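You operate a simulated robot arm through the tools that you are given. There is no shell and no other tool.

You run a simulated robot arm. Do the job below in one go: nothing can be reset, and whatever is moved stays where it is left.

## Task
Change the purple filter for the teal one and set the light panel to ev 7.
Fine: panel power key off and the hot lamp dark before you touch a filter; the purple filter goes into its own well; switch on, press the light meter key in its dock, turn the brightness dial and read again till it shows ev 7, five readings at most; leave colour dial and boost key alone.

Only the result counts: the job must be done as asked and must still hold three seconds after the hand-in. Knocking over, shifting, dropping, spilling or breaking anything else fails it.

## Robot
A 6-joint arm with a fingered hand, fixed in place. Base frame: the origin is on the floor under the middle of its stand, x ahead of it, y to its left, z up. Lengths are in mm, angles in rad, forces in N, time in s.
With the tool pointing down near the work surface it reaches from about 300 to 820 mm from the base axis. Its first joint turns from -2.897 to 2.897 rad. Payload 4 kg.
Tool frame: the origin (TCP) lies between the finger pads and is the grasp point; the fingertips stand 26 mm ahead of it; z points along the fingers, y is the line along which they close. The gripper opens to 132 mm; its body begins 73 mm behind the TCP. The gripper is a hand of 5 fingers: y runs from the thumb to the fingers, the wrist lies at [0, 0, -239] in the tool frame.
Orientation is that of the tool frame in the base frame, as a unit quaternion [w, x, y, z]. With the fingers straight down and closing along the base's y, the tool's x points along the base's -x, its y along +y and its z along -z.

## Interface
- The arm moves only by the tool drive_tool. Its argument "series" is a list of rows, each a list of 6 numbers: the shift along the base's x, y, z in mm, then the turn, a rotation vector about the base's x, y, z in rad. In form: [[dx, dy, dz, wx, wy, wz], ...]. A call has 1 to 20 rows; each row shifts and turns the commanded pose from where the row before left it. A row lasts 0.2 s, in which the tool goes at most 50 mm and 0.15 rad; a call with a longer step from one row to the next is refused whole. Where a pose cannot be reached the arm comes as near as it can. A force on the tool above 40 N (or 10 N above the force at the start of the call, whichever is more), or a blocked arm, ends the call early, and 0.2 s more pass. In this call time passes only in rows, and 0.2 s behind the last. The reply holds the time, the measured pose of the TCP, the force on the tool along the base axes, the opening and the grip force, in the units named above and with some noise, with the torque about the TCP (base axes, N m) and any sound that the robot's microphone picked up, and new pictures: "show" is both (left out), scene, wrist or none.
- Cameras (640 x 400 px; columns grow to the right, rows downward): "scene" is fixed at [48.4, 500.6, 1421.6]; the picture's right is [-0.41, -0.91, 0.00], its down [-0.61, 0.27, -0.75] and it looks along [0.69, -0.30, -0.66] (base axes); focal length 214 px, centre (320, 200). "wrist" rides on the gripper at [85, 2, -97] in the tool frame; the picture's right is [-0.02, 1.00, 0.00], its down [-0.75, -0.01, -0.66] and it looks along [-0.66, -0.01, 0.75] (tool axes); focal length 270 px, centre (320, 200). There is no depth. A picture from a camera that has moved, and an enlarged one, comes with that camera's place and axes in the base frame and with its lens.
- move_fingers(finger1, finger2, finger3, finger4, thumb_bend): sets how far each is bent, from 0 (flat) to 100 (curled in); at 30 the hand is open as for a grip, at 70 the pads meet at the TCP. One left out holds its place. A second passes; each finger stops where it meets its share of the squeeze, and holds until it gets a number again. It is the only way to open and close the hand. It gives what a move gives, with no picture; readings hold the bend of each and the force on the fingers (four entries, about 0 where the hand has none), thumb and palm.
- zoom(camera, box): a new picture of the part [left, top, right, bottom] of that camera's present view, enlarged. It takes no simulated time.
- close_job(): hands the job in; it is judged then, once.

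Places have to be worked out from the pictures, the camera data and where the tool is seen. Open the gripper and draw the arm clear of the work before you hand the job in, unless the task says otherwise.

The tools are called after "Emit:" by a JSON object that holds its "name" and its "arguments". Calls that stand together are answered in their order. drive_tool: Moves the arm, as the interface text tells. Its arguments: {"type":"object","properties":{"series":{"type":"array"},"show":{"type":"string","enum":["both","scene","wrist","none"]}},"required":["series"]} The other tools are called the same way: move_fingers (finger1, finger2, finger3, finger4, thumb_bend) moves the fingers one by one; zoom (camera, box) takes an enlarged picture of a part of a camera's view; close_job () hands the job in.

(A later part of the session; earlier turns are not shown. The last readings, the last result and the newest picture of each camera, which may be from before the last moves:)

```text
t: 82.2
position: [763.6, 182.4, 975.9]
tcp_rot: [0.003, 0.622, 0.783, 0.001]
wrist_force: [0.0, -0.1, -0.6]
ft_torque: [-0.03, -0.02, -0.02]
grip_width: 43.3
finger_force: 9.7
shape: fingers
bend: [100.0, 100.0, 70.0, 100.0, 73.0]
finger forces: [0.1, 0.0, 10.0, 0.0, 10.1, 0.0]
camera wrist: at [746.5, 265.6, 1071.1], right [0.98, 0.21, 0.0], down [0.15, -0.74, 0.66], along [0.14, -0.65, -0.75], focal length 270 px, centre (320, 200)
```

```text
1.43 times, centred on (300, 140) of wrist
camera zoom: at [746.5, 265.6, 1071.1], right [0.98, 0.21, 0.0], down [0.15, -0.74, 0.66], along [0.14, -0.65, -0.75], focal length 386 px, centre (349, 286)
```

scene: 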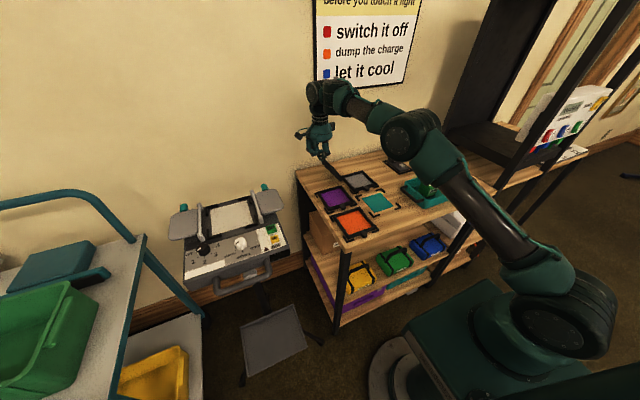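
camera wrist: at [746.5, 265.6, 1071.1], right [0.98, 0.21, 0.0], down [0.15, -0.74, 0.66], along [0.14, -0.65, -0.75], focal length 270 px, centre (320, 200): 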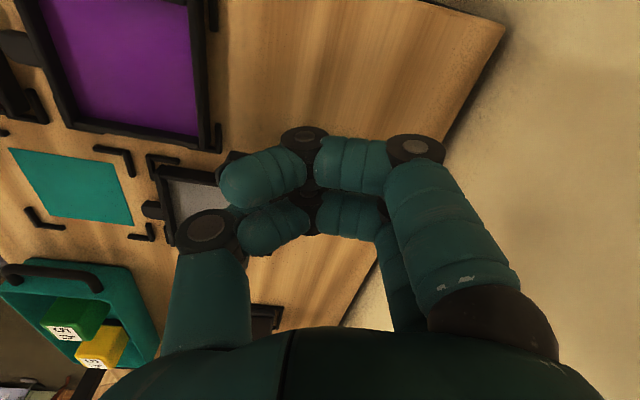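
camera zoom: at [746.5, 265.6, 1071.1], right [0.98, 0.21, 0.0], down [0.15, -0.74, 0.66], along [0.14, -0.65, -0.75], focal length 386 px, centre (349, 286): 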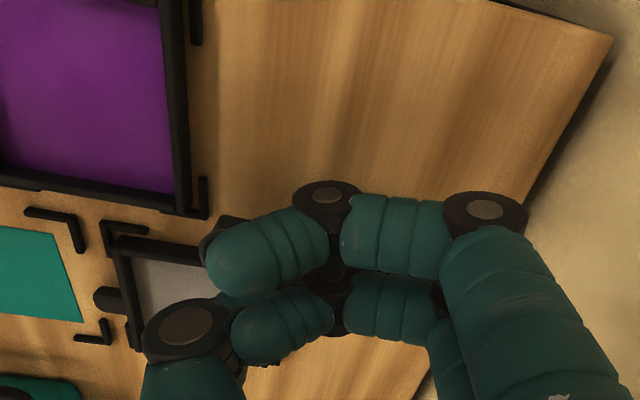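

The lower edge is about to touch, clear of the grey frame. I continue the laying-over arc toward +y and down.

Emit:
{"name": "drive_tool", "arguments": {"series": [[0, 3, -7, 0, 0, 0], [0, 7, -6.5, 0, 0, 0], [0, 8, -7, 0, 0, 0], [0, 6.5, -7.8, 0, 0, 0], [0, 6.5, -8, 0, 0, 0]], "show": "both"}}

Emit:
{"name": "zoom", "arguments": {"camera": "scene", "box": [300, 120, 390, 200]}}

Emit:
{"name": "zoom", "arguments": {"camera": "wrist", "box": [100, 0, 500, 280]}}

```text
t: 83.4
position: [763.6, 215.0, 939.6]
tcp_rot: [0.002, 0.623, 0.783, 0.001]
wrist_force: [0.3, -0.7, -0.1]
ft_torque: [-0.06, -0.01, -0.02]
grip_width: 43.1
finger_force: 10.1
shape: fingers
bend: [100.0, 100.0, 70.0, 100.0, 73.0]
finger forces: [0.0, 0.1, 10.4, 0.0, 10.6, 0.1]
camera wrist: at [746.4, 297.0, 1034.2], right [0.98, 0.21, 0.0], down [0.15, -0.74, 0.66], along [0.14, -0.65, -0.75], focal length 270 px, centre (320, 200)
```

scene: 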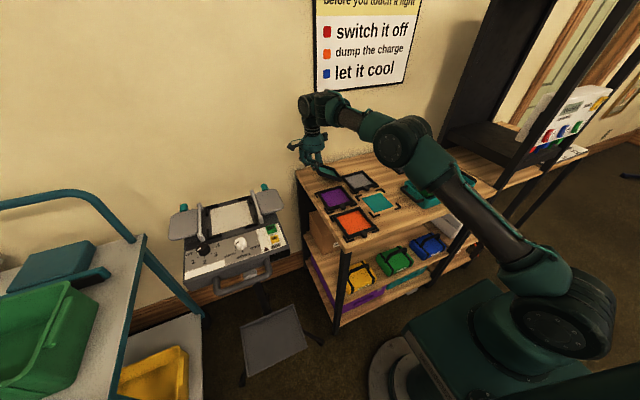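
wrist: 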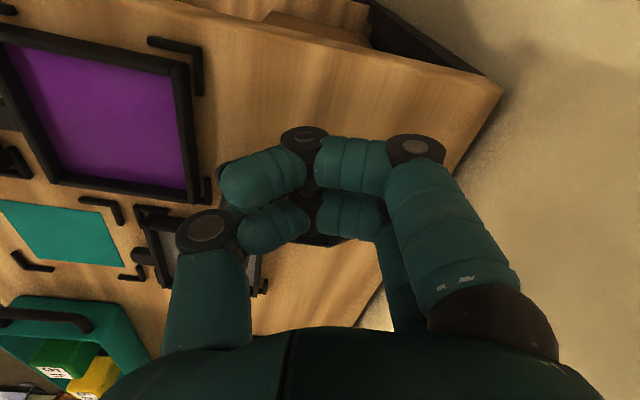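

```text
5.00 times, centred on (345, 160) of scene
camera zoom: at [48.4, 500.6, 1421.6], right [-0.41, -0.91, 0.0], down [-0.61, 0.27, -0.75], along [0.69, -0.3, -0.66], focal length 1072 px, centre (195, 400)
```

zoom: 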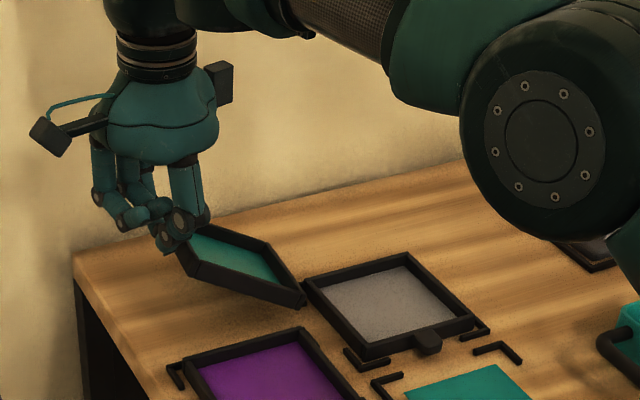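

```text
1.43 times, centred on (300, 140) of wrist
camera zoom: at [746.4, 297.0, 1034.2], right [0.98, 0.21, 0.0], down [0.15, -0.74, 0.66], along [0.14, -0.65, -0.75], focal length 386 px, centre (349, 286)
```

zoom: 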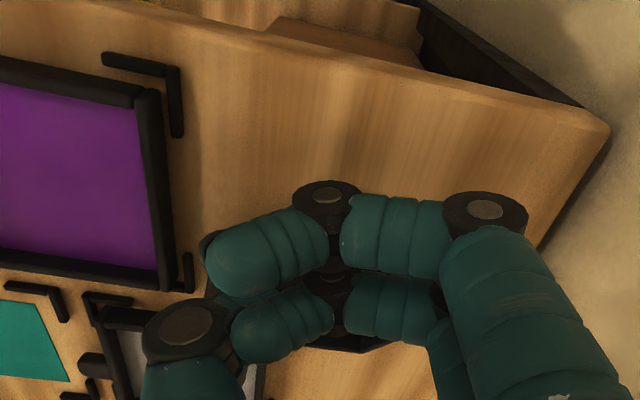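

It is laying over nicely, now about 30°. I continue the arc down to nearly flat.

Emit:
{"name": "drive_tool", "arguments": {"series": [[0, 5, -8.5, 0, 0, 0], [0, 5, -9, 0, 0, 0], [0, 4, -9, 0, 0, 0], [0, 3, -9, 0, 0, 0], [0, 2, -6, 0, 0, 0]], "show": "both"}}

Emit:
{"name": "zoom", "arguments": {"camera": "scene", "box": [300, 120, 390, 200]}}

Emit:
{"name": "zoom", "arguments": {"camera": "wrist", "box": [100, 0, 500, 280]}}

```text
t: 84.6
position: [763.6, 233.3, 898.0]
tcp_rot: [0.002, 0.623, 0.782, 0.001]
wrist_force: [-0.5, -0.6, 0.5]
ft_torque: [-0.08, -0.01, -0.04]
grip_width: 43.2
finger_force: 10.9
shape: fingers
bend: [100.0, 100.0, 70.0, 100.0, 73.0]
finger forces: [0.0, 0.0, 10.8, 0.1, 11.1, 0.1]
camera wrist: at [746.1, 315.6, 993.1], right [0.98, 0.21, 0.0], down [0.15, -0.74, 0.66], along [0.14, -0.65, -0.75], focal length 270 px, centre (320, 200)
```

scene: 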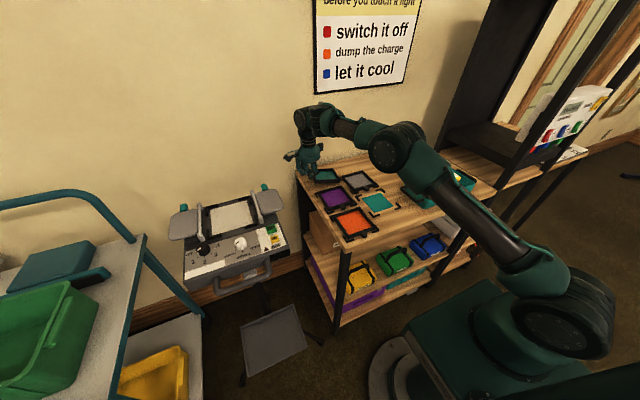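
wrist: 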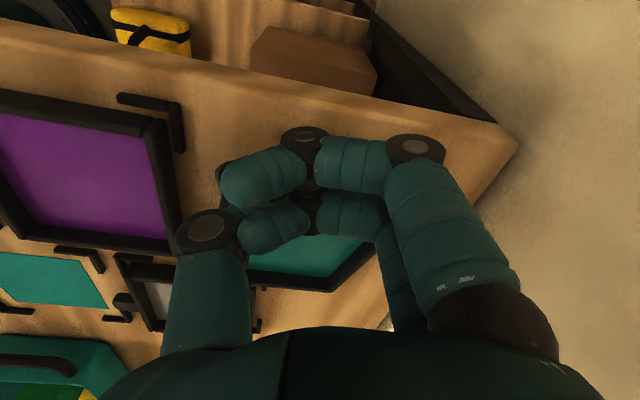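

```text
5.00 times, centred on (345, 160) of scene
camera zoom: at [48.4, 500.6, 1421.6], right [-0.41, -0.91, 0.0], down [-0.61, 0.27, -0.75], along [0.69, -0.3, -0.66], focal length 1072 px, centre (195, 400)
```

zoom: 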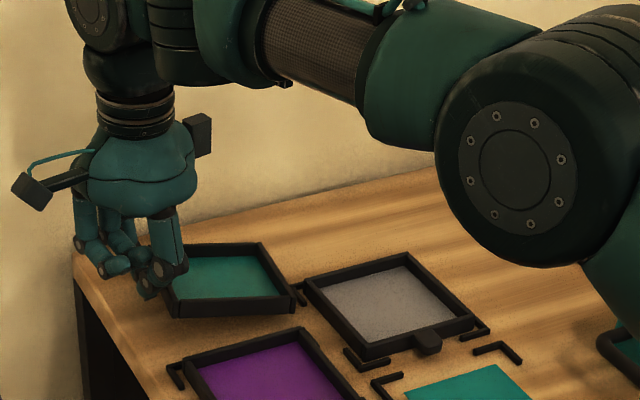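

```text
1.43 times, centred on (300, 140) of wrist
camera zoom: at [746.1, 315.6, 993.1], right [0.98, 0.21, 0.0], down [0.15, -0.74, 0.66], along [0.14, -0.65, -0.75], focal length 386 px, centre (349, 286)
```

zoom: 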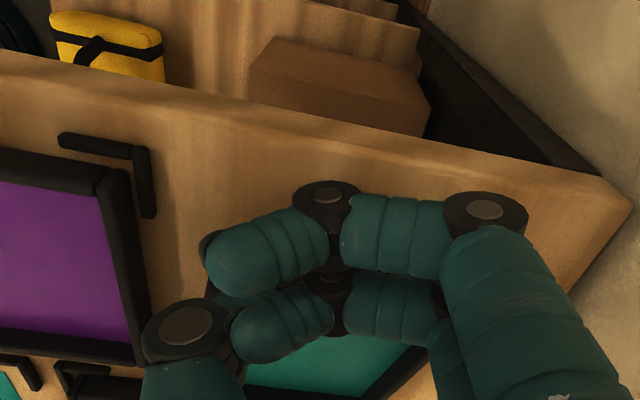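

Nearly flat now. I lower the last ~14 mm.

Emit:
{"name": "drive_tool", "arguments": {"series": [[0, 1.5, -4, 0, 0, 0], [0, 1, -4, 0, 0, 0], [0, 0.5, -3, 0, 0, 0], [0, 0, -2, 0, 0, 0]], "show": "none"}}

Emit:
{"name": "zoom", "arguments": {"camera": "scene", "box": [300, 130, 380, 195]}}

Emit:
{"name": "zoom", "arguments": {"camera": "wrist", "box": [100, 40, 500, 300]}}

```text
t: 85.6
position: [764.2, 236.3, 886.1]
tcp_rot: [0.001, 0.622, 0.783, 0.0]
wrist_force: [-0.7, 0.1, 0.2]
ft_torque: [-0.13, -0.02, -0.02]
grip_width: 43.4
finger_force: 11.1
shape: fingers
bend: [100.0, 100.0, 70.0, 100.0, 73.0]
finger forces: [0.0, 0.1, 10.9, 0.0, 11.5, 0.1]
```

```text
6.15 times, centred on (340, 162) of scene
camera zoom: at [48.4, 500.6, 1421.6], right [-0.41, -0.91, 0.0], down [-0.61, 0.27, -0.75], along [0.69, -0.3, -0.66], focal length 1320 px, centre (197, 431)
```

zoom: 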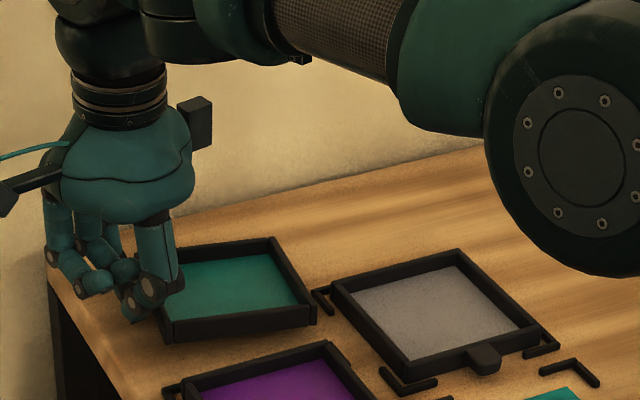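

```text
1.54 times, centred on (300, 170) of wrist
camera zoom: at [746.4, 318.9, 980.3], right [0.98, 0.21, 0.0], down [0.15, -0.74, 0.66], along [0.14, -0.65, -0.75], focal length 416 px, centre (351, 246)
```

zoom: 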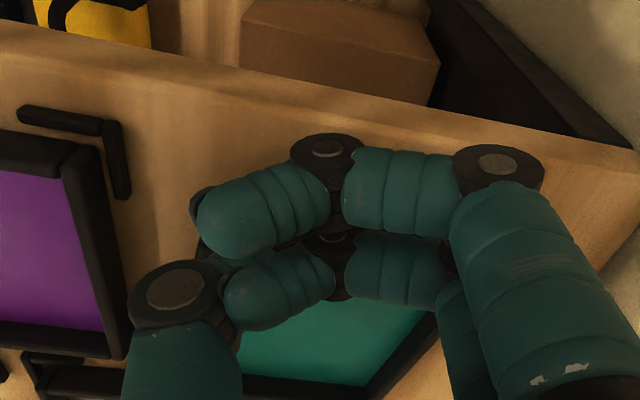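

The teal filter lies flat on the open table. I release it and lift off; here I can take a much better grasp — fingers at the tab end and thumb behind the rear bar — which cannot droop.

Emit:
{"name": "move_fingers", "arguments": {"finger3": 61, "thumb_bend": 61}}

Emit:
{"name": "drive_tool", "arguments": {"series": [[0, 0, 3, 0, 0, 0], [0, 0, 8, 0, 0, 0], [0, 0, 20, 0, 0, 0], [0, 0, 30, 0, 0, 0], [0, 0, 20, 0, 0, 0]], "show": "both"}}

Emit:
{"name": "zoom", "arguments": {"camera": "scene", "box": [300, 120, 390, 200]}}

```text
t: 86.6
position: [763.7, 235.5, 884.6]
tcp_rot: [0.001, 0.622, 0.783, 0.0]
wrist_force: [-0.6, 0.2, -0.8]
ft_torque: [0.02, 0.01, 0.01]
grip_width: 47.0
finger_force: 0.1
shape: fingers
bend: [100.0, 100.0, 61.0, 100.0, 61.0]
finger forces: [0.1, 0.0, 0.0, 0.0, 0.2, 0.0]
```

```text
t: 87.8
position: [764.2, 237.3, 965.9]
tcp_rot: [0.002, 0.622, 0.783, 0.001]
wrist_force: [-0.6, 0.9, 0.7]
ft_torque: [-0.05, 0.0, -0.01]
grip_width: 47.1
finger_force: 0.1
shape: fingers
bend: [100.0, 100.0, 61.0, 100.0, 61.0]
finger forces: [0.0, 0.1, 0.0, 0.1, 0.0, 0.0]
camera wrist: at [746.1, 319.3, 1060.9], right [0.98, 0.21, 0.0], down [0.15, -0.74, 0.66], along [0.14, -0.64, -0.75], focal length 270 px, centre (320, 200)
```

scene: 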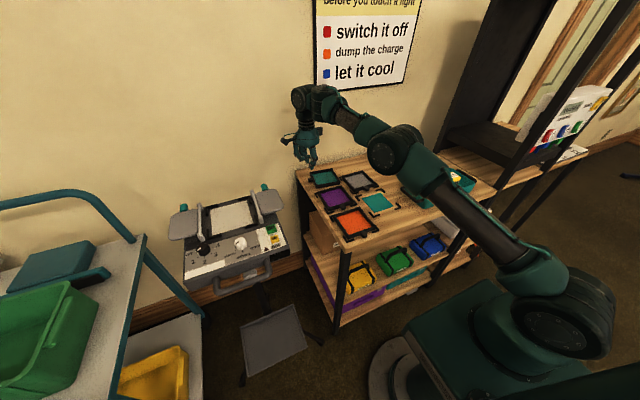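
wrist: 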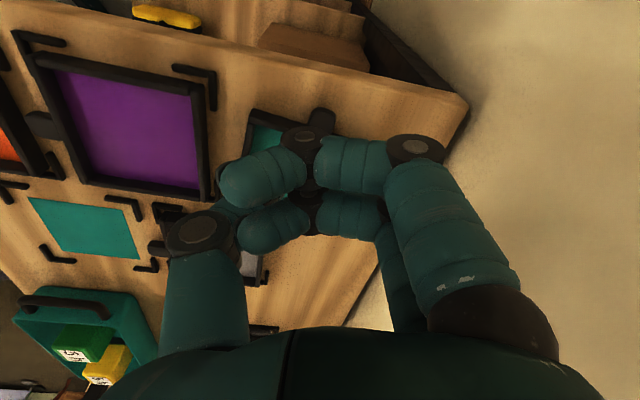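

```text
5.00 times, centred on (345, 160) of scene
camera zoom: at [48.4, 500.6, 1421.6], right [-0.41, -0.91, 0.0], down [-0.61, 0.27, -0.75], along [0.69, -0.3, -0.66], focal length 1072 px, centre (195, 400)
```

zoom: 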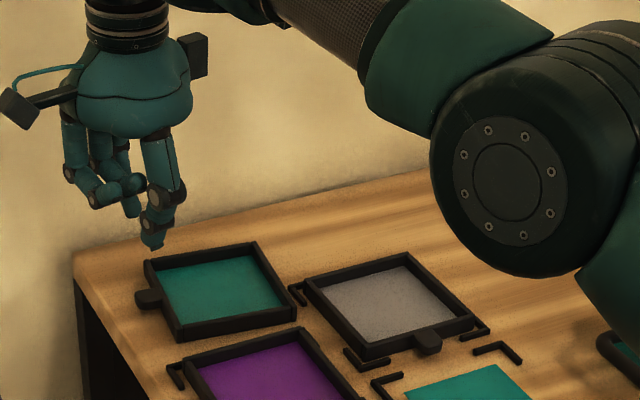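

The hand is free. With nothing in hand I test whether the arm still refuses to fold inward from here.

Emit:
{"name": "drive_tool", "arguments": {"series": [[-15, -5, 20, 0, 0, 0], [-21, -6.5, 10, 0, 0, 0], [-21, -6.5, 0, 0, 0, 0], [-21, -6.5, 0, 0, 0, 0], [-21, -6.5, 0, 0, 0, 0], [-21, -6.5, 0, 0, 0, 0]], "show": "none"}}

```text
t: 89.2
position: [672.3, 207.3, 1012.0]
tcp_rot: [0.0, 0.623, 0.783, 0.0]
wrist_force: [-0.7, -0.1, 0.1]
ft_torque: [0.02, -0.03, 0.03]
grip_width: 47.2
finger_force: 0.0
shape: fingers
bend: [100.0, 100.0, 61.0, 100.0, 61.0]
finger forces: [0.0, 0.0, 0.0, 0.1, 0.0, 0.1]
out of reach, approached as far as the arm can: row 5, 6
```

The same limit applies (blocked at r≈703, z≈1012), independent of yaw. I zoom in on the wrist to understand the joint arrangement.

Emit:
{"name": "zoom", "arguments": {"camera": "scene", "box": [290, 60, 430, 180]}}

Emit:
{"name": "zoom", "arguments": {"camera": "scene", "box": [290, 60, 640, 400]}}

```text
3.33 times, centred on (360, 120) of scene
camera zoom: at [48.4, 500.6, 1421.6], right [-0.41, -0.91, 0.0], down [-0.61, 0.27, -0.75], along [0.69, -0.3, -0.66], focal length 715 px, centre (187, 467)
```

zoom: 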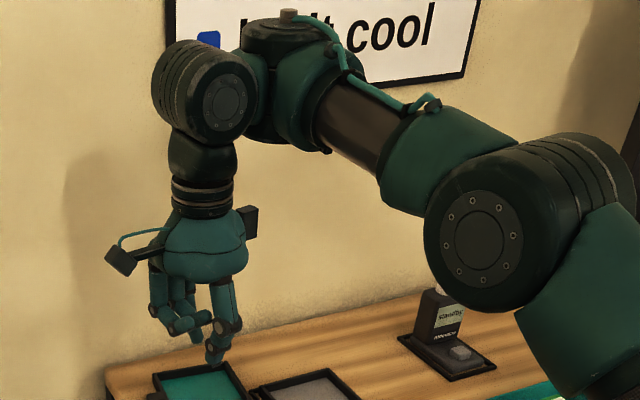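

```text
1.18 times, centred on (465, 230) of scene
camera zoom: at [48.4, 500.6, 1421.6], right [-0.41, -0.91, 0.0], down [-0.61, 0.27, -0.75], along [0.69, -0.3, -0.66], focal length 252 px, centre (149, 165)
```

zoom: 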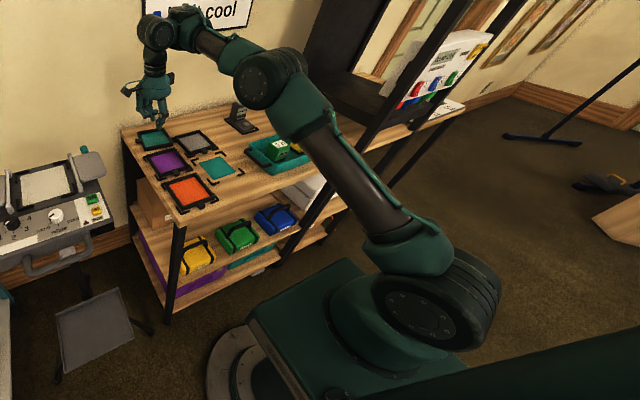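

The wrist turns out to be a yaw–pitch–roll type whose first and last axes line up exactly at this boundary — a wrist singularity. I will pass around it by tilting the empty hand sideways first, then moving inward, then levelling again.

Emit:
{"name": "drive_tool", "arguments": {"series": [[15, 4.5, 20, 0, 0, 0], [5, 1.5, 10, 0.1, 0.03, 0], [0, 0, 10, 0.12, 0.037, 0], [0, 0, 0, 0.07, 0.02, 0]], "show": "none"}}

Emit:
{"name": "drive_tool", "arguments": {"series": [[-15, -4.5, 0, 0, 0, 0], [-20, -6, 0, 0, 0, 0], [-20, -6, 0, 0, 0, 0], [-20, -6, 0, 0, 0, 0], [-20, -6, 0, 0, 0, 0], [-20, -6, 0, 0, 0, 0]], "show": "scene"}}

```text
t: 90.2
position: [676.2, 156.5, 1020.9]
tcp_rot: [-0.096, 0.618, 0.777, 0.074]
wrist_force: [0.5, 0.6, 0.3]
ft_torque: [0.02, 0.02, -0.01]
grip_width: 47.2
finger_force: 0.0
shape: fingers
bend: [100.0, 100.0, 61.0, 100.0, 61.0]
finger forces: [0.0, 0.0, 0.0, 0.0, 0.0, 0.0]
out of reach, approached as far as the arm can: row 2, 3, 4
```

```text
t: 91.6
position: [560.4, 120.8, 1020.8]
tcp_rot: [-0.097, 0.618, 0.777, 0.073]
wrist_force: [-0.9, -0.1, -0.7]
ft_torque: [0.02, 0.0, -0.05]
grip_width: 47.3
finger_force: 0.0
shape: fingers
bend: [100.0, 100.0, 61.0, 100.0, 61.0]
finger forces: [0.0, 0.0, 0.0, 0.0, 0.1, 0.1]
```

scene: 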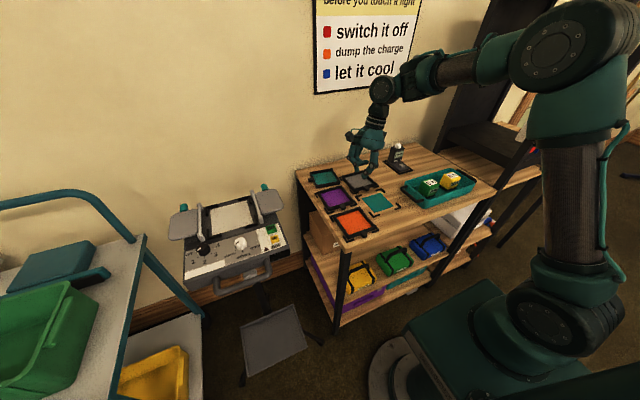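

That worked: the arm folded inward without any flag. Now I level the hand again and check that it stays reachable.

Emit:
{"name": "drive_tool", "arguments": {"series": [[0, 0, 0, -0.1, -0.03, 0], [0, 0, 0, -0.12, -0.037, 0], [0, 0, 0, -0.07, -0.02, 0]], "show": "none"}}

Emit:
{"name": "drive_tool", "arguments": {"series": [[-15, 0, -10, 0, 0, 0], [-15, 0, -10, 0, 0, 0], [15, 0, 10, 0, 0, 0], [15, 0, 10, 0, 0, 0]], "show": "scene"}}

```text
t: 92.4
position: [560.4, 121.5, 1020.9]
tcp_rot: [0.027, 0.621, 0.783, -0.013]
wrist_force: [-0.4, 0.8, -0.2]
ft_torque: [0.0, 0.01, 0.02]
grip_width: 47.3
finger_force: 0.0
shape: fingers
bend: [100.0, 100.0, 61.0, 100.0, 61.0]
finger forces: [0.0, 0.1, 0.0, 0.1, 0.0, 0.0]
```

```text
t: 93.4
position: [559.4, 121.2, 1019.9]
tcp_rot: [0.027, 0.621, 0.783, -0.013]
wrist_force: [0.5, 0.7, 0.4]
ft_torque: [0.0, 0.01, -0.01]
grip_width: 47.2
finger_force: 0.1
shape: fingers
bend: [100.0, 100.0, 61.0, 100.0, 61.0]
finger forces: [0.0, 0.0, 0.0, 0.0, 0.0, 0.1]
```

scene: 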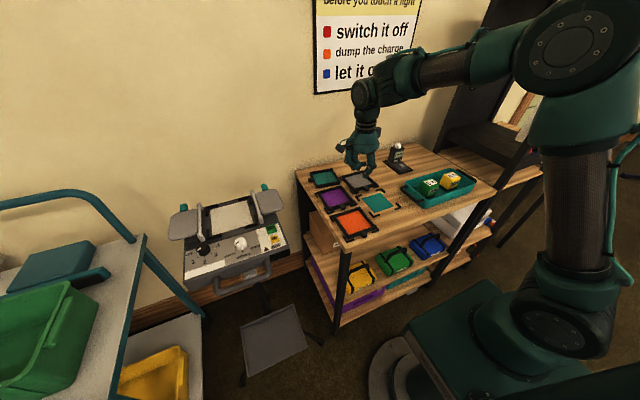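

The arm is back in its normal posture. I straighten the small residual tilt and rotate the hand yaw back toward 0.

Emit:
{"name": "drive_tool", "arguments": {"series": [[0, 0, 0, 0.054, 0.026, 0], [0, 0, 2, 0, 0, 0.13], [0, 0, 2, 0, 0, 0.14], [0, 0, 2, 0, 0, 0.14], [0, 0, 2, 0, 0, 0.14], [0, 0, 2, 0, 0, 0.14], [0, 0, 2, 0, 0, 0.14], [0, 0, 2, 0, 0, 0.14], [0, 0, 2, 0, 0, 0.14], [0, 0, 2, 0, 0, 0.14], [0, 0, 2, 0, 0, 0.09]], "show": "none"}}

Emit:
{"name": "drive_tool", "arguments": {"series": [[15, 3, 10, 0, 0, 0], [20, 4, 15, 0, 0, 0], [20, 4, 15, 0, 0, 0], [20, 4, 15, 0, 0, 0], [20, 4, 15, 0, 0, 0], [-20, -4, -15, 0, 0, 0], [-20, -4, -15, 0, 0, 0], [-20, -4, -15, 0, 0, 0], [-20, -4, -15, 0, 0, 0]], "show": "both"}}

```text
t: 95.8
position: [560.4, 122.7, 1041.6]
tcp_rot: [0.0, 0.0, 1.0, 0.002]
wrist_force: [-0.4, 0.7, -0.3]
ft_torque: [0.01, -0.02, 0.0]
grip_width: 47.3
finger_force: 0.1
shape: fingers
bend: [100.0, 100.0, 61.0, 100.0, 61.0]
finger forces: [0.1, 0.0, 0.0, 0.0, 0.0, 0.0]
```

```text
t: 97.8
position: [575.0, 124.0, 1050.6]
tcp_rot: [-0.001, 0.001, 1.0, 0.001]
wrist_force: [-0.7, 0.5, 0.4]
ft_torque: [0.02, 0.01, -0.01]
grip_width: 47.2
finger_force: 0.0
shape: fingers
bend: [100.0, 100.0, 61.0, 100.0, 61.0]
finger forces: [0.0, 0.0, 0.1, 0.1, 0.1, 0.1]
camera wrist: at [491.2, 126.5, 1146.2], right [0.02, 1.0, 0.0], down [0.75, -0.02, 0.66], along [0.66, -0.01, -0.75], focal length 270 px, centre (320, 200)
```

scene: 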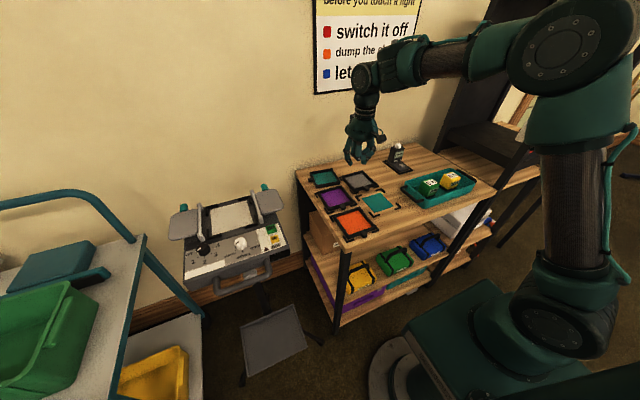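
wrist: 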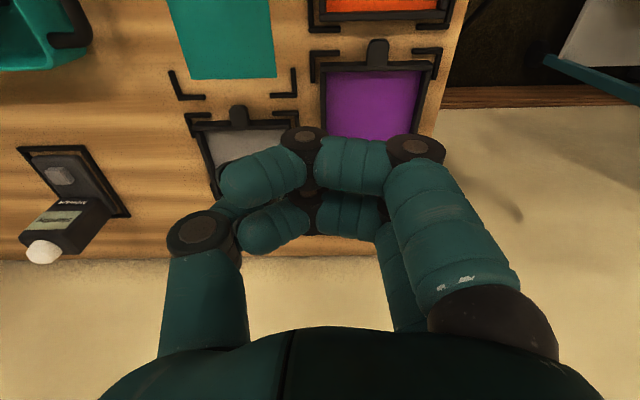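

No flags crossing outward and back, so the wrist is healthy again. Before grasping, I rehearse with the empty hand whether the panel pose with yaw +90° is reachable.

Emit:
{"name": "drive_tool", "arguments": {"series": [[-5, 15, 5, 0, 0, 0.06], [-7, 25, 5, 0, 0, 0.1], [-7, 28, 5, 0, 0, 0.1], [-7, 28, 5, 0, 0, 0.1], [-7, 28, 5, 0, 0, 0.1], [-7, 28, 0, 0, 0, 0.1], [-7, 28, 0, 0, 0, 0.1], [-7, 28, 0, 0, 0, 0.1], [-7, 28, 0, 0, 0, 0.1], [-7, 28, 0, 0, 0, 0.1], [-7, 28, 0, 0, 0, 0.1], [-7, 28, 0, 0, 0, 0.1], [-7, 28, 0, 0, 0, 0.1], [-7, 28, 0, 0, 0, 0.1], [-5, 28, 0, 0, 0, 0.1], [-4, 20, 0, 0, 0, 0.1], [0, 13, 0, 0, 0, 0.011]], "show": "none"}}

Emit:
{"name": "drive_tool", "arguments": {"series": [[10, 0, -10, 0, 0, 0], [15, 0, -10, 0, 0, 0], [15, 0, -10, 0, 0, 0], [15, 0, -10, 0, 0, 0], [8, 0, -8, 0, 0, 0]], "show": "both"}}

```text
t: 101.4
position: [470.9, 562.9, 1075.2]
tcp_rot: [0.0, -0.707, 0.707, 0.0]
wrist_force: [-0.4, -0.3, 0.3]
ft_torque: [-0.03, 0.03, -0.01]
grip_width: 47.0
finger_force: 0.0
shape: fingers
bend: [100.0, 100.0, 61.0, 100.0, 61.0]
finger forces: [0.1, 0.1, 0.0, 0.0, 0.1, 0.0]
```

```text
t: 102.6
position: [535.1, 561.8, 1027.1]
tcp_rot: [-0.001, -0.707, 0.707, 0.0]
wrist_force: [1.2, 0.2, -0.2]
ft_torque: [-0.01, -0.04, 0.01]
grip_width: 47.2
finger_force: 0.0
shape: fingers
bend: [100.0, 100.0, 61.0, 100.0, 61.0]
finger forces: [0.0, 0.0, 0.1, 0.1, 0.0, 0.0]
camera wrist: at [532.6, 476.8, 1123.0], right [-1.0, 0.02, 0.0], down [0.02, 0.75, 0.66], along [0.01, 0.66, -0.75], focal length 270 px, centre (320, 200)
```

scene: 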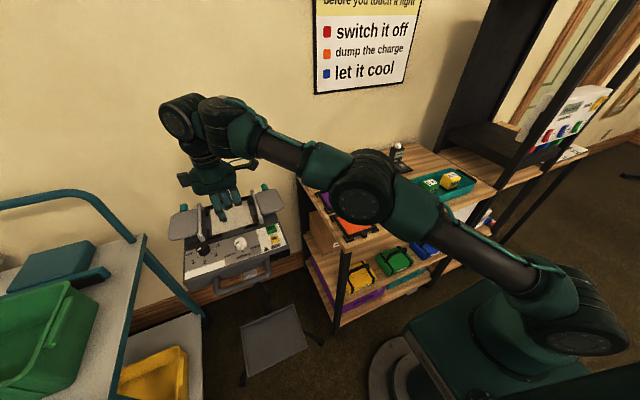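
wrist: 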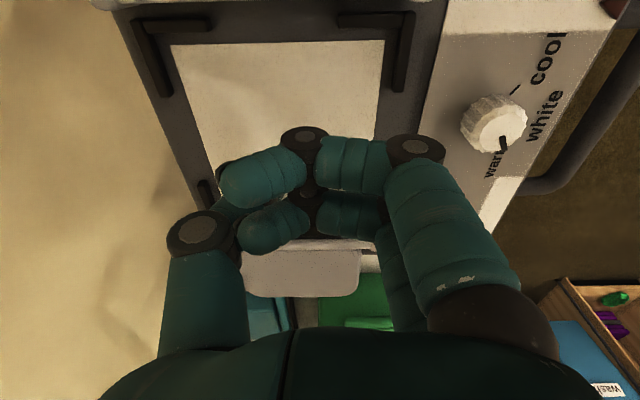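

The panel pose with yaw +90° is reachable and gives a fine view of the slot. I zoom in to measure the slot brackets.

Emit:
{"name": "zoom", "arguments": {"camera": "wrist", "box": [100, 0, 460, 230]}}

Emit:
{"name": "zoom", "arguments": {"camera": "scene", "box": [170, 140, 300, 240]}}

```text
1.74 times, centred on (280, 115) of wrist
camera zoom: at [532.6, 476.8, 1123.0], right [-1.0, 0.02, 0.0], down [0.02, 0.75, 0.66], along [0.01, 0.66, -0.75], focal length 470 px, centre (390, 348)
```

zoom: 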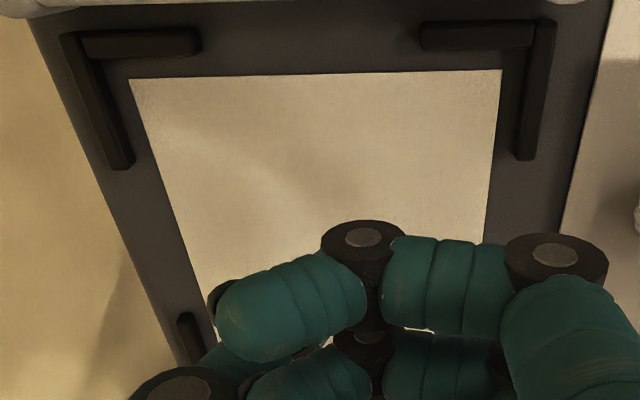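

```text
4.00 times, centred on (235, 190) of scene
camera zoom: at [48.4, 500.6, 1421.6], right [-0.41, -0.91, 0.0], down [-0.61, 0.27, -0.75], along [0.69, -0.3, -0.66], focal length 858 px, centre (660, 240)
```

zoom: 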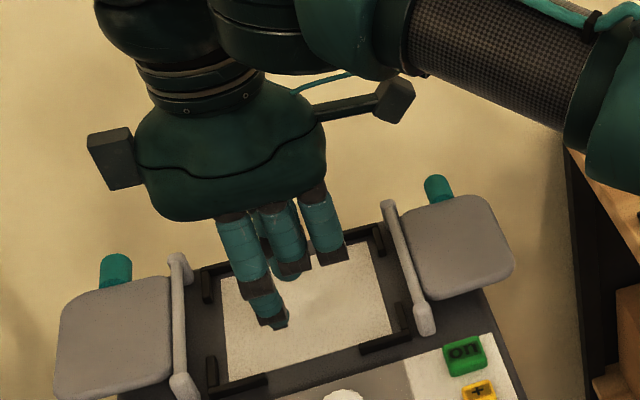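

The plate is flush and the slot's inner length is about 112 mm for the 105 mm frame. I retrace the path back toward the table with yaw returning to 0.

Emit:
{"name": "drive_tool", "arguments": {"series": [[-8, 0, 8, 0, 0, 0], [-15, 0, 10, 0, 0, 0], [-15, 0, 10, 0, 0, 0], [-15, 0, 10, 0, 0, 0], [-10, 0, 10, 0, 0, 0]], "show": "none"}}

Emit:
{"name": "drive_tool", "arguments": {"series": [[0, -13, 0, 0, 0, -0.011], [4, -20, 0, 0, 0, -0.1], [5, -28, 0, 0, 0, -0.1], [7, -28, 0, 0, 0, -0.1], [7, -28, 0, 0, 0, -0.1], [7, -28, 0, 0, 0, -0.1], [7, -28, 0, 0, 0, -0.1], [7, -28, 0, 0, 0, -0.1], [7, -28, 0, 0, 0, -0.1], [7, -28, 0, 0, 0, -0.1], [7, -28, 0, 0, 0, -0.1], [7, -28, 0, 0, 0, -0.1], [7, -28, -5, 0, 0, -0.1], [7, -28, -5, 0, 0, -0.1], [7, -20, -5, 0, 0, -0.1], [7, -10, -5, 0, 0, -0.1], [5, -5, -5, 0, 0, -0.06]], "show": "none"}}

```text
t: 103.8
position: [471.0, 561.1, 1074.3]
tcp_rot: [0.0, -0.707, 0.707, 0.0]
wrist_force: [-0.5, -0.2, -0.2]
ft_torque: [0.02, -0.01, 0.01]
grip_width: 47.0
finger_force: 0.0
shape: fingers
bend: [100.0, 100.0, 61.0, 100.0, 61.0]
finger forces: [0.1, 0.0, 0.1, 0.0, 0.0, 0.0]
```

```text
t: 107.4
position: [576.7, 156.2, 1050.9]
tcp_rot: [-0.001, 0.002, 1.0, 0.0]
wrist_force: [0.1, -0.6, 0.4]
ft_torque: [0.01, 0.02, 0.02]
grip_width: 47.3
finger_force: 0.1
shape: fingers
bend: [100.0, 100.0, 61.0, 100.0, 61.0]
finger forces: [0.0, 0.0, 0.0, 0.1, 0.0, 0.0]
```

Back at yaw 0 near the table. I move closer to the teal filter and open the hand fully to get an unobstructed wrist view of it.

Emit:
{"name": "drive_tool", "arguments": {"series": [[12, 3, -10, 0, 0, 0], [16, 5, -16, 0, 0, 0], [16, 5, -18, 0, 0, 0], [12, 4, -14, 0, 0, 0], [7, 2, -8, 0, 0, 0]], "show": "none"}}

Emit:
{"name": "move_fingers", "arguments": {"finger1": 30, "finger2": 30, "finger3": 30, "finger4": 30, "thumb_bend": 30}}

Emit:
{"name": "zoom", "arguments": {"camera": "wrist", "box": [160, 60, 480, 300]}}

Emit:
{"name": "zoom", "arguments": {"camera": "scene", "box": [290, 100, 410, 200]}}

```text
t: 108.6
position: [638.8, 176.3, 984.1]
tcp_rot: [0.0, 0.001, 1.0, 0.0]
wrist_force: [1.0, -0.3, -1.4]
ft_torque: [-0.01, 0.02, 0.04]
grip_width: 47.3
finger_force: 0.1
shape: fingers
bend: [100.0, 100.0, 61.0, 100.0, 61.0]
finger forces: [0.0, 0.0, 0.0, 0.0, 0.1, 0.1]
```

```text
t: 109.6
position: [639.1, 177.6, 983.8]
tcp_rot: [-0.001, 0.0, 1.0, 0.001]
wrist_force: [0.1, 0.0, -0.2]
ft_torque: [-0.02, -0.03, 0.03]
grip_width: 138.3
finger_force: 0.0
shape: fingers
bend: [30.0, 30.0, 30.0, 30.0, 30.0]
finger forces: [0.1, 0.0, 0.1, 0.1, 0.0, 0.0]
```

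```text
1.67 times, centred on (320, 180) of wrist
camera zoom: at [554.7, 178.6, 1080.5], right [0.02, 1.0, 0.0], down [0.75, -0.02, 0.66], along [0.66, -0.01, -0.75], focal length 450 px, centre (320, 233)
```

zoom: 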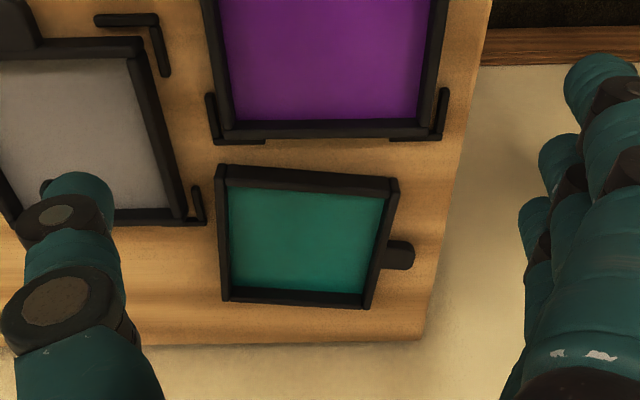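

```text
4.00 times, centred on (350, 150) of scene
camera zoom: at [48.4, 500.6, 1421.6], right [-0.41, -0.91, 0.0], down [-0.61, 0.27, -0.75], along [0.69, -0.3, -0.66], focal length 858 px, centre (200, 400)
```

zoom: 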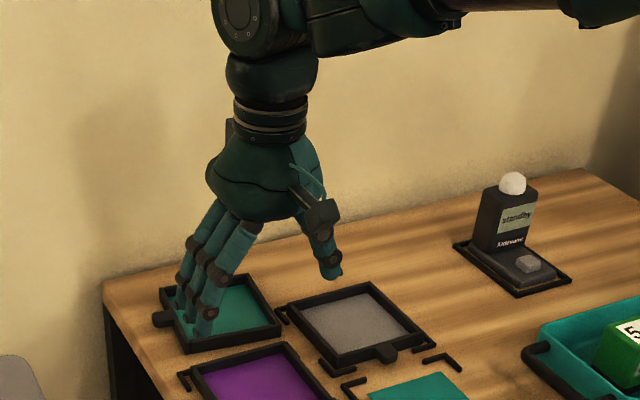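

The filter lies at yaw about −6°, tab end near (770, 240), rear bar middle near (757, 111). I will grip it lengthwise: finger 2 on the tab end and thumb behind the rear bar (clear of the grey bracket). I set the fingers and move above it.

Emit:
{"name": "move_fingers", "arguments": {"finger1": 100, "finger2": 23, "finger3": 100, "finger4": 100, "thumb_bend": 23}}

Emit:
{"name": "drive_tool", "arguments": {"series": [[14, 0, -2, 0, 0, -0.015], [22, 0, -3, 0, 0, -0.02], [24, -1, -3, 0, 0, -0.02], [24, -1, -3, 0, 0, -0.02], [24, -1, -3, 0, 0, -0.02], [18, 0, -3, 0, 0, -0.01], [10.5, 0, -2, 0, 0, 0]], "show": "both"}}

Emit:
{"name": "zoom", "arguments": {"camera": "wrist", "box": [100, 60, 560, 340]}}

Emit:
{"name": "zoom", "arguments": {"camera": "scene", "box": [290, 90, 400, 190]}}

```text
t: 110.6
position: [639.8, 175.8, 984.4]
tcp_rot: [0.0, 0.001, 1.0, 0.001]
wrist_force: [-0.9, 0.0, -0.4]
ft_torque: [0.0, 0.02, -0.03]
grip_width: 67.7
finger_force: 0.0
shape: fingers
bend: [100.0, 23.0, 100.0, 100.0, 23.0]
finger forces: [0.0, 0.1, 0.0, 0.0, 0.0, 0.0]
```

```text
t: 112.2
position: [776.2, 171.9, 966.8]
tcp_rot: [-0.001, 0.053, 0.999, 0.0]
wrist_force: [0.2, -0.5, 0.4]
ft_torque: [0.0, 0.0, -0.02]
grip_width: 67.6
finger_force: 0.0
shape: fingers
bend: [100.0, 23.0, 100.0, 100.0, 23.0]
finger forces: [0.0, 0.0, 0.1, 0.0, 0.0, 0.1]
camera wrist: at [691.6, 184.0, 1061.4], right [0.13, 0.99, 0.0], down [0.75, -0.1, 0.66], along [0.65, -0.08, -0.75], focal length 270 px, centre (320, 200)
```

scene: 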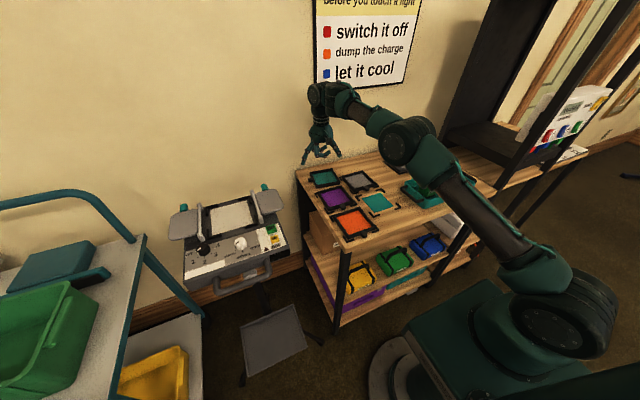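
wrist: 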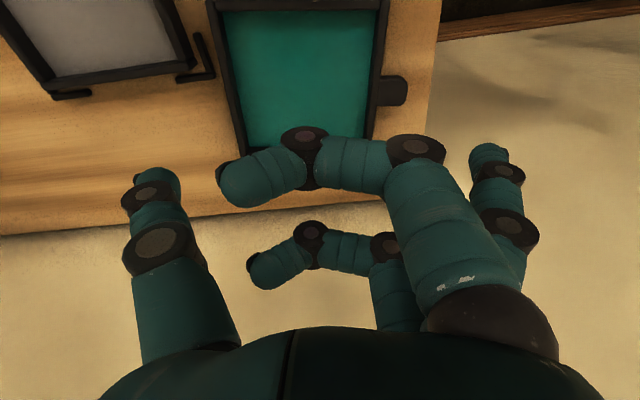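

```text
1.39 times, centred on (330, 200) of wrist
camera zoom: at [691.6, 184.0, 1061.4], right [0.13, 0.99, 0.0], down [0.75, -0.1, 0.66], along [0.65, -0.08, -0.75], focal length 376 px, centre (306, 200)
```

zoom: 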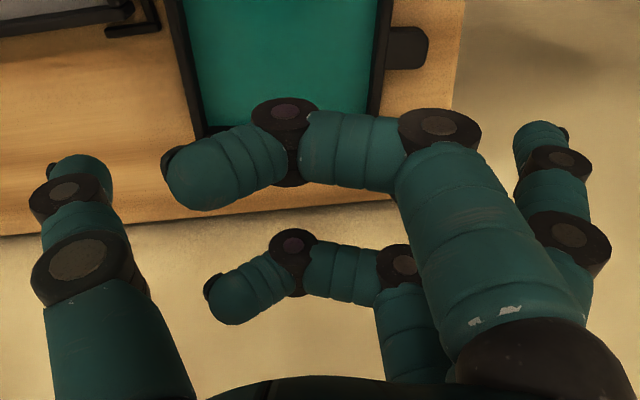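

```text
4.00 times, centred on (345, 140) of scene
camera zoom: at [48.4, 500.6, 1421.6], right [-0.41, -0.91, 0.0], down [-0.61, 0.27, -0.75], along [0.69, -0.3, -0.66], focal length 858 px, centre (220, 440)
```

zoom: 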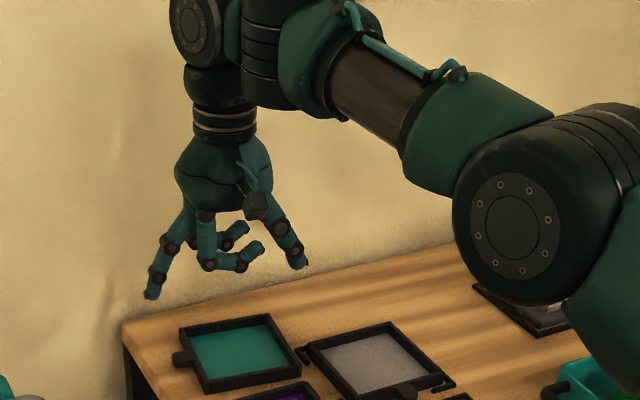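

Alignment is good: finger 2 is over the tab end line (x≈770) and the thumb clears the grey bracket. I descend beside the filter.

Emit:
{"name": "drive_tool", "arguments": {"series": [[0, 0, -12, 0, 0, 0], [0, 0, -14, 0, 0, 0], [0, 0, -14, 0, 0, 0], [0, 0, -14, 0, 0, 0], [0, 0, -12, 0, 0, 0], [0, 0, -8, 0, 0, 0]], "show": "both"}}

Emit:
{"name": "zoom", "arguments": {"camera": "scene", "box": [295, 120, 385, 200]}}

Emit:
{"name": "zoom", "arguments": {"camera": "wrist", "box": [80, 40, 560, 300]}}

```text
t: 113.6
position: [774.7, 173.6, 892.3]
tcp_rot: [0.0, 0.054, 0.999, 0.001]
wrist_force: [0.6, 0.6, 0.2]
ft_torque: [0.0, 0.01, -0.01]
grip_width: 67.8
finger_force: 0.0
shape: fingers
bend: [100.0, 23.0, 100.0, 100.0, 23.0]
finger forces: [0.0, 0.0, 0.0, 0.0, 0.1, 0.1]
camera wrist: at [691.5, 184.1, 987.4], right [0.13, 0.99, 0.0], down [0.75, -0.1, 0.66], along [0.65, -0.08, -0.75], focal length 270 px, centre (320, 200)
```

scene: 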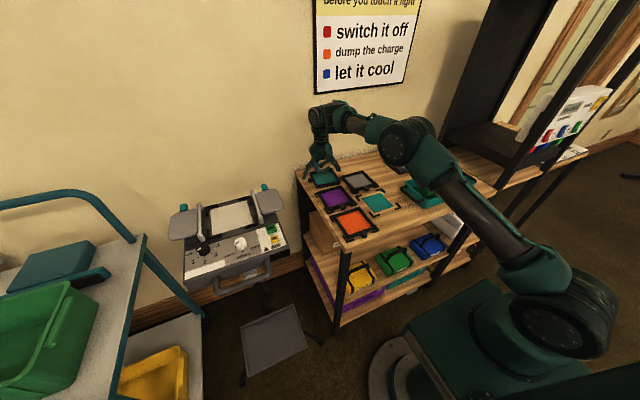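
wrist: 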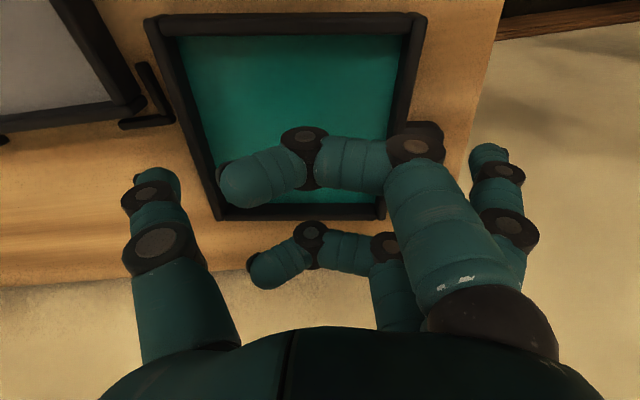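

```text
5.00 times, centred on (340, 160) of scene
camera zoom: at [48.4, 500.6, 1421.6], right [-0.41, -0.91, 0.0], down [-0.61, 0.27, -0.75], along [0.69, -0.3, -0.66], focal length 1072 px, centre (220, 400)
```

zoom: 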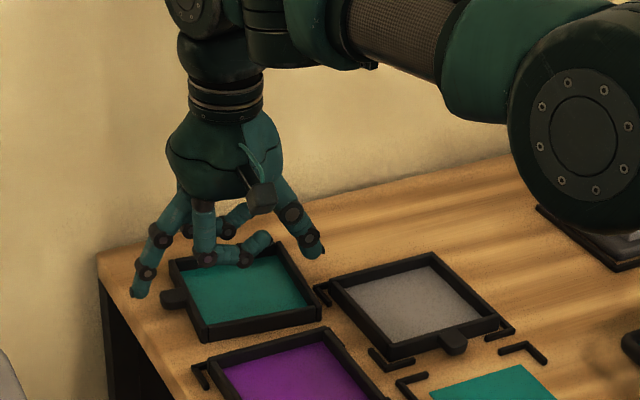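

```text
1.33 times, centred on (320, 170) of wrist
camera zoom: at [691.5, 184.1, 987.4], right [0.13, 0.99, 0.0], down [0.75, -0.1, 0.66], along [0.65, -0.08, -0.75], focal length 360 px, centre (320, 240)
```

zoom: 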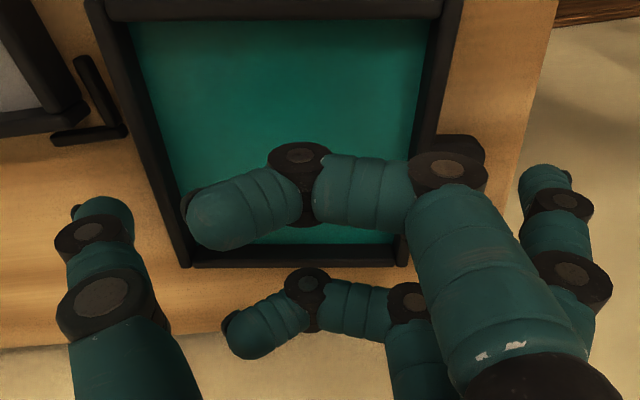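

The thumb is clear beside the rear bar and finger 2 beyond the tab. I lower to table contact in small steps.

Emit:
{"name": "drive_tool", "arguments": {"series": [[0, 0, -3, 0, 0, 0], [0, 0, -3, 0, 0, 0], [0, 0, -2, 0, 0, 0]], "show": "none"}}

```text
t: 114.4
position: [775.6, 173.4, 883.6]
tcp_rot: [0.0, 0.053, 0.999, 0.0]
wrist_force: [1.0, 0.0, 0.7]
ft_torque: [0.03, 0.01, -0.01]
grip_width: 67.9
finger_force: 0.0
shape: fingers
bend: [100.0, 23.0, 100.0, 100.0, 23.0]
finger forces: [0.0, 0.0, 0.1, 0.0, 0.0, 0.1]
```

Emit:
{"name": "drive_tool", "arguments": {"series": [[0, 0, -2, 0, 0, 0], [0, 0, -1.5, 0, 0, 0]], "show": "none"}}

Emit:
{"name": "move_fingers", "arguments": {"finger2": 29, "thumb_bend": 29}}

Emit:
{"name": "zoom", "arguments": {"camera": "wrist", "box": [80, 40, 560, 300]}}

Emit:
{"name": "zoom", "arguments": {"camera": "scene", "box": [300, 130, 370, 190]}}

```text
t: 115.0
position: [774.2, 173.1, 879.8]
tcp_rot: [0.001, 0.052, 0.999, 0.0]
wrist_force: [0.2, -0.9, 0.3]
ft_torque: [0.02, -0.03, -0.01]
grip_width: 67.5
finger_force: 0.1
shape: fingers
bend: [100.0, 23.0, 100.0, 100.0, 23.0]
finger forces: [0.0, 0.0, 0.1, 0.0, 0.0, 0.0]
```

```text
t: 116.0
position: [775.5, 172.8, 881.5]
tcp_rot: [0.0, 0.053, 0.999, 0.0]
wrist_force: [0.1, 0.4, 0.0]
ft_torque: [0.04, -0.02, 0.03]
grip_width: 65.8
finger_force: 0.1
shape: fingers
bend: [100.0, 28.0, 100.0, 100.0, 28.0]
finger forces: [0.1, 0.1, 0.0, 0.0, 0.0, 0.1]
```

```text
1.33 times, centred on (320, 170) of wrist
camera zoom: at [691.8, 184.0, 976.2], right [0.13, 0.99, 0.0], down [0.75, -0.1, 0.66], along [0.65, -0.08, -0.75], focal length 360 px, centre (320, 240)
```

zoom: 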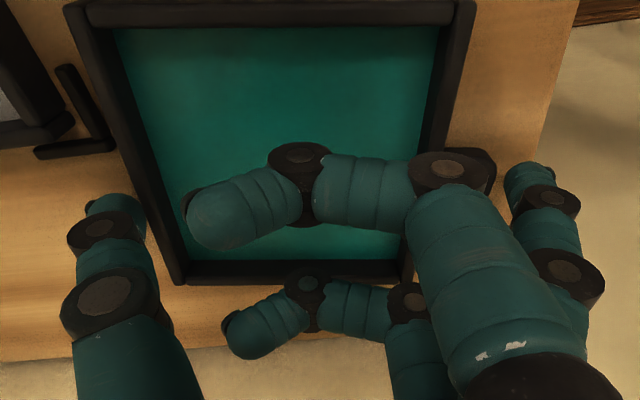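

```text
6.67 times, centred on (335, 160) of scene
camera zoom: at [48.4, 500.6, 1421.6], right [-0.41, -0.91, 0.0], down [-0.61, 0.27, -0.75], along [0.69, -0.3, -0.66], focal length 1430 px, centre (220, 467)
```

zoom: 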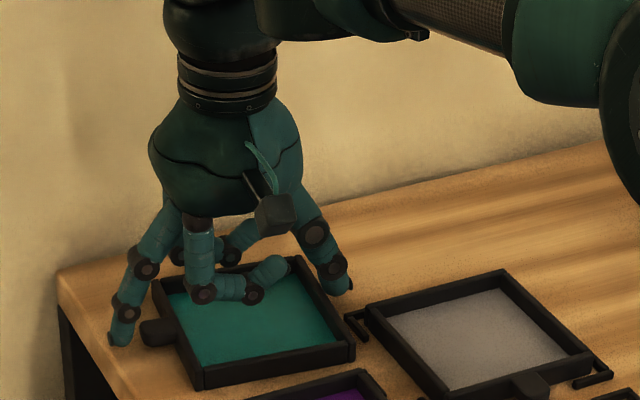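

Finger 2 is lined up with the tab end and the thumb with the rear bar. I close gently.

Emit:
{"name": "move_fingers", "arguments": {"finger2": 35, "thumb_bend": 34}}

Emit:
{"name": "move_fingers", "arguments": {"finger2": 41, "thumb_bend": 38}}

Emit:
{"name": "zoom", "arguments": {"camera": "wrist", "box": [80, 40, 560, 300]}}

Emit:
{"name": "zoom", "arguments": {"camera": "scene", "box": [300, 130, 370, 190]}}

```text
t: 117.0
position: [775.9, 172.5, 880.1]
tcp_rot: [-0.001, 0.053, 0.999, 0.001]
wrist_force: [-1.1, -0.2, 2.6]
ft_torque: [-0.15, -0.01, -0.04]
grip_width: 64.2
finger_force: 3.8
shape: fingers
bend: [100.0, 31.0, 100.0, 100.0, 32.0]
finger forces: [0.0, 3.0, 0.0, 0.1, 4.6, 0.0]
```

```text
t: 118.0
position: [776.4, 173.8, 881.1]
tcp_rot: [0.001, 0.054, 0.999, 0.002]
wrist_force: [-0.6, -0.6, 4.6]
ft_torque: [-0.25, 0.04, -0.05]
grip_width: 64.0
finger_force: 8.6
shape: fingers
bend: [100.0, 32.0, 100.0, 100.0, 34.0]
finger forces: [0.0, 8.0, 0.0, 0.0, 9.1, 0.1]
```

```text
1.33 times, centred on (320, 170) of wrist
camera zoom: at [691.7, 184.0, 976.3], right [0.13, 0.99, 0.0], down [0.75, -0.1, 0.66], along [0.65, -0.08, -0.75], focal length 360 px, centre (320, 240)
```

zoom: 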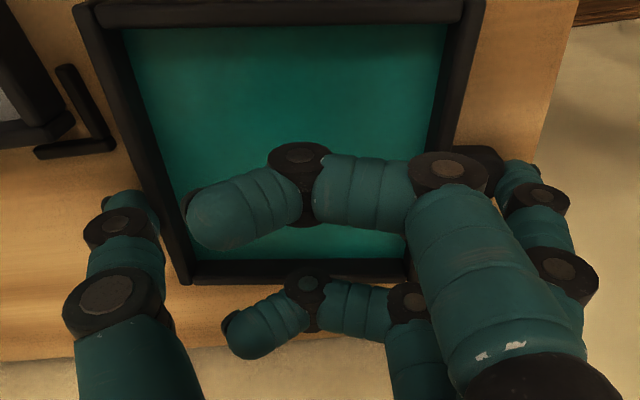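

```text
6.67 times, centred on (335, 160) of scene
camera zoom: at [48.4, 500.6, 1421.6], right [-0.41, -0.91, 0.0], down [-0.61, 0.27, -0.75], along [0.69, -0.3, -0.66], focal length 1430 px, centre (220, 467)
```

zoom: 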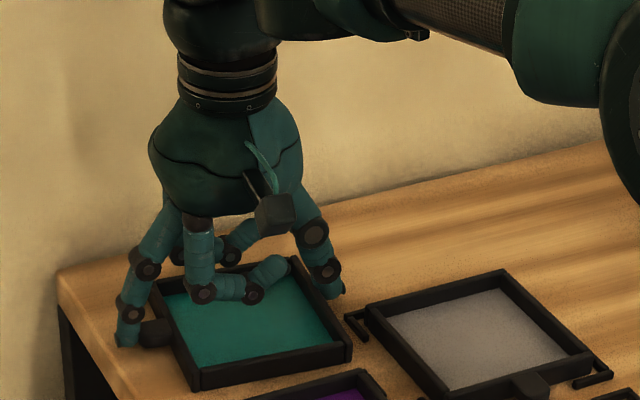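

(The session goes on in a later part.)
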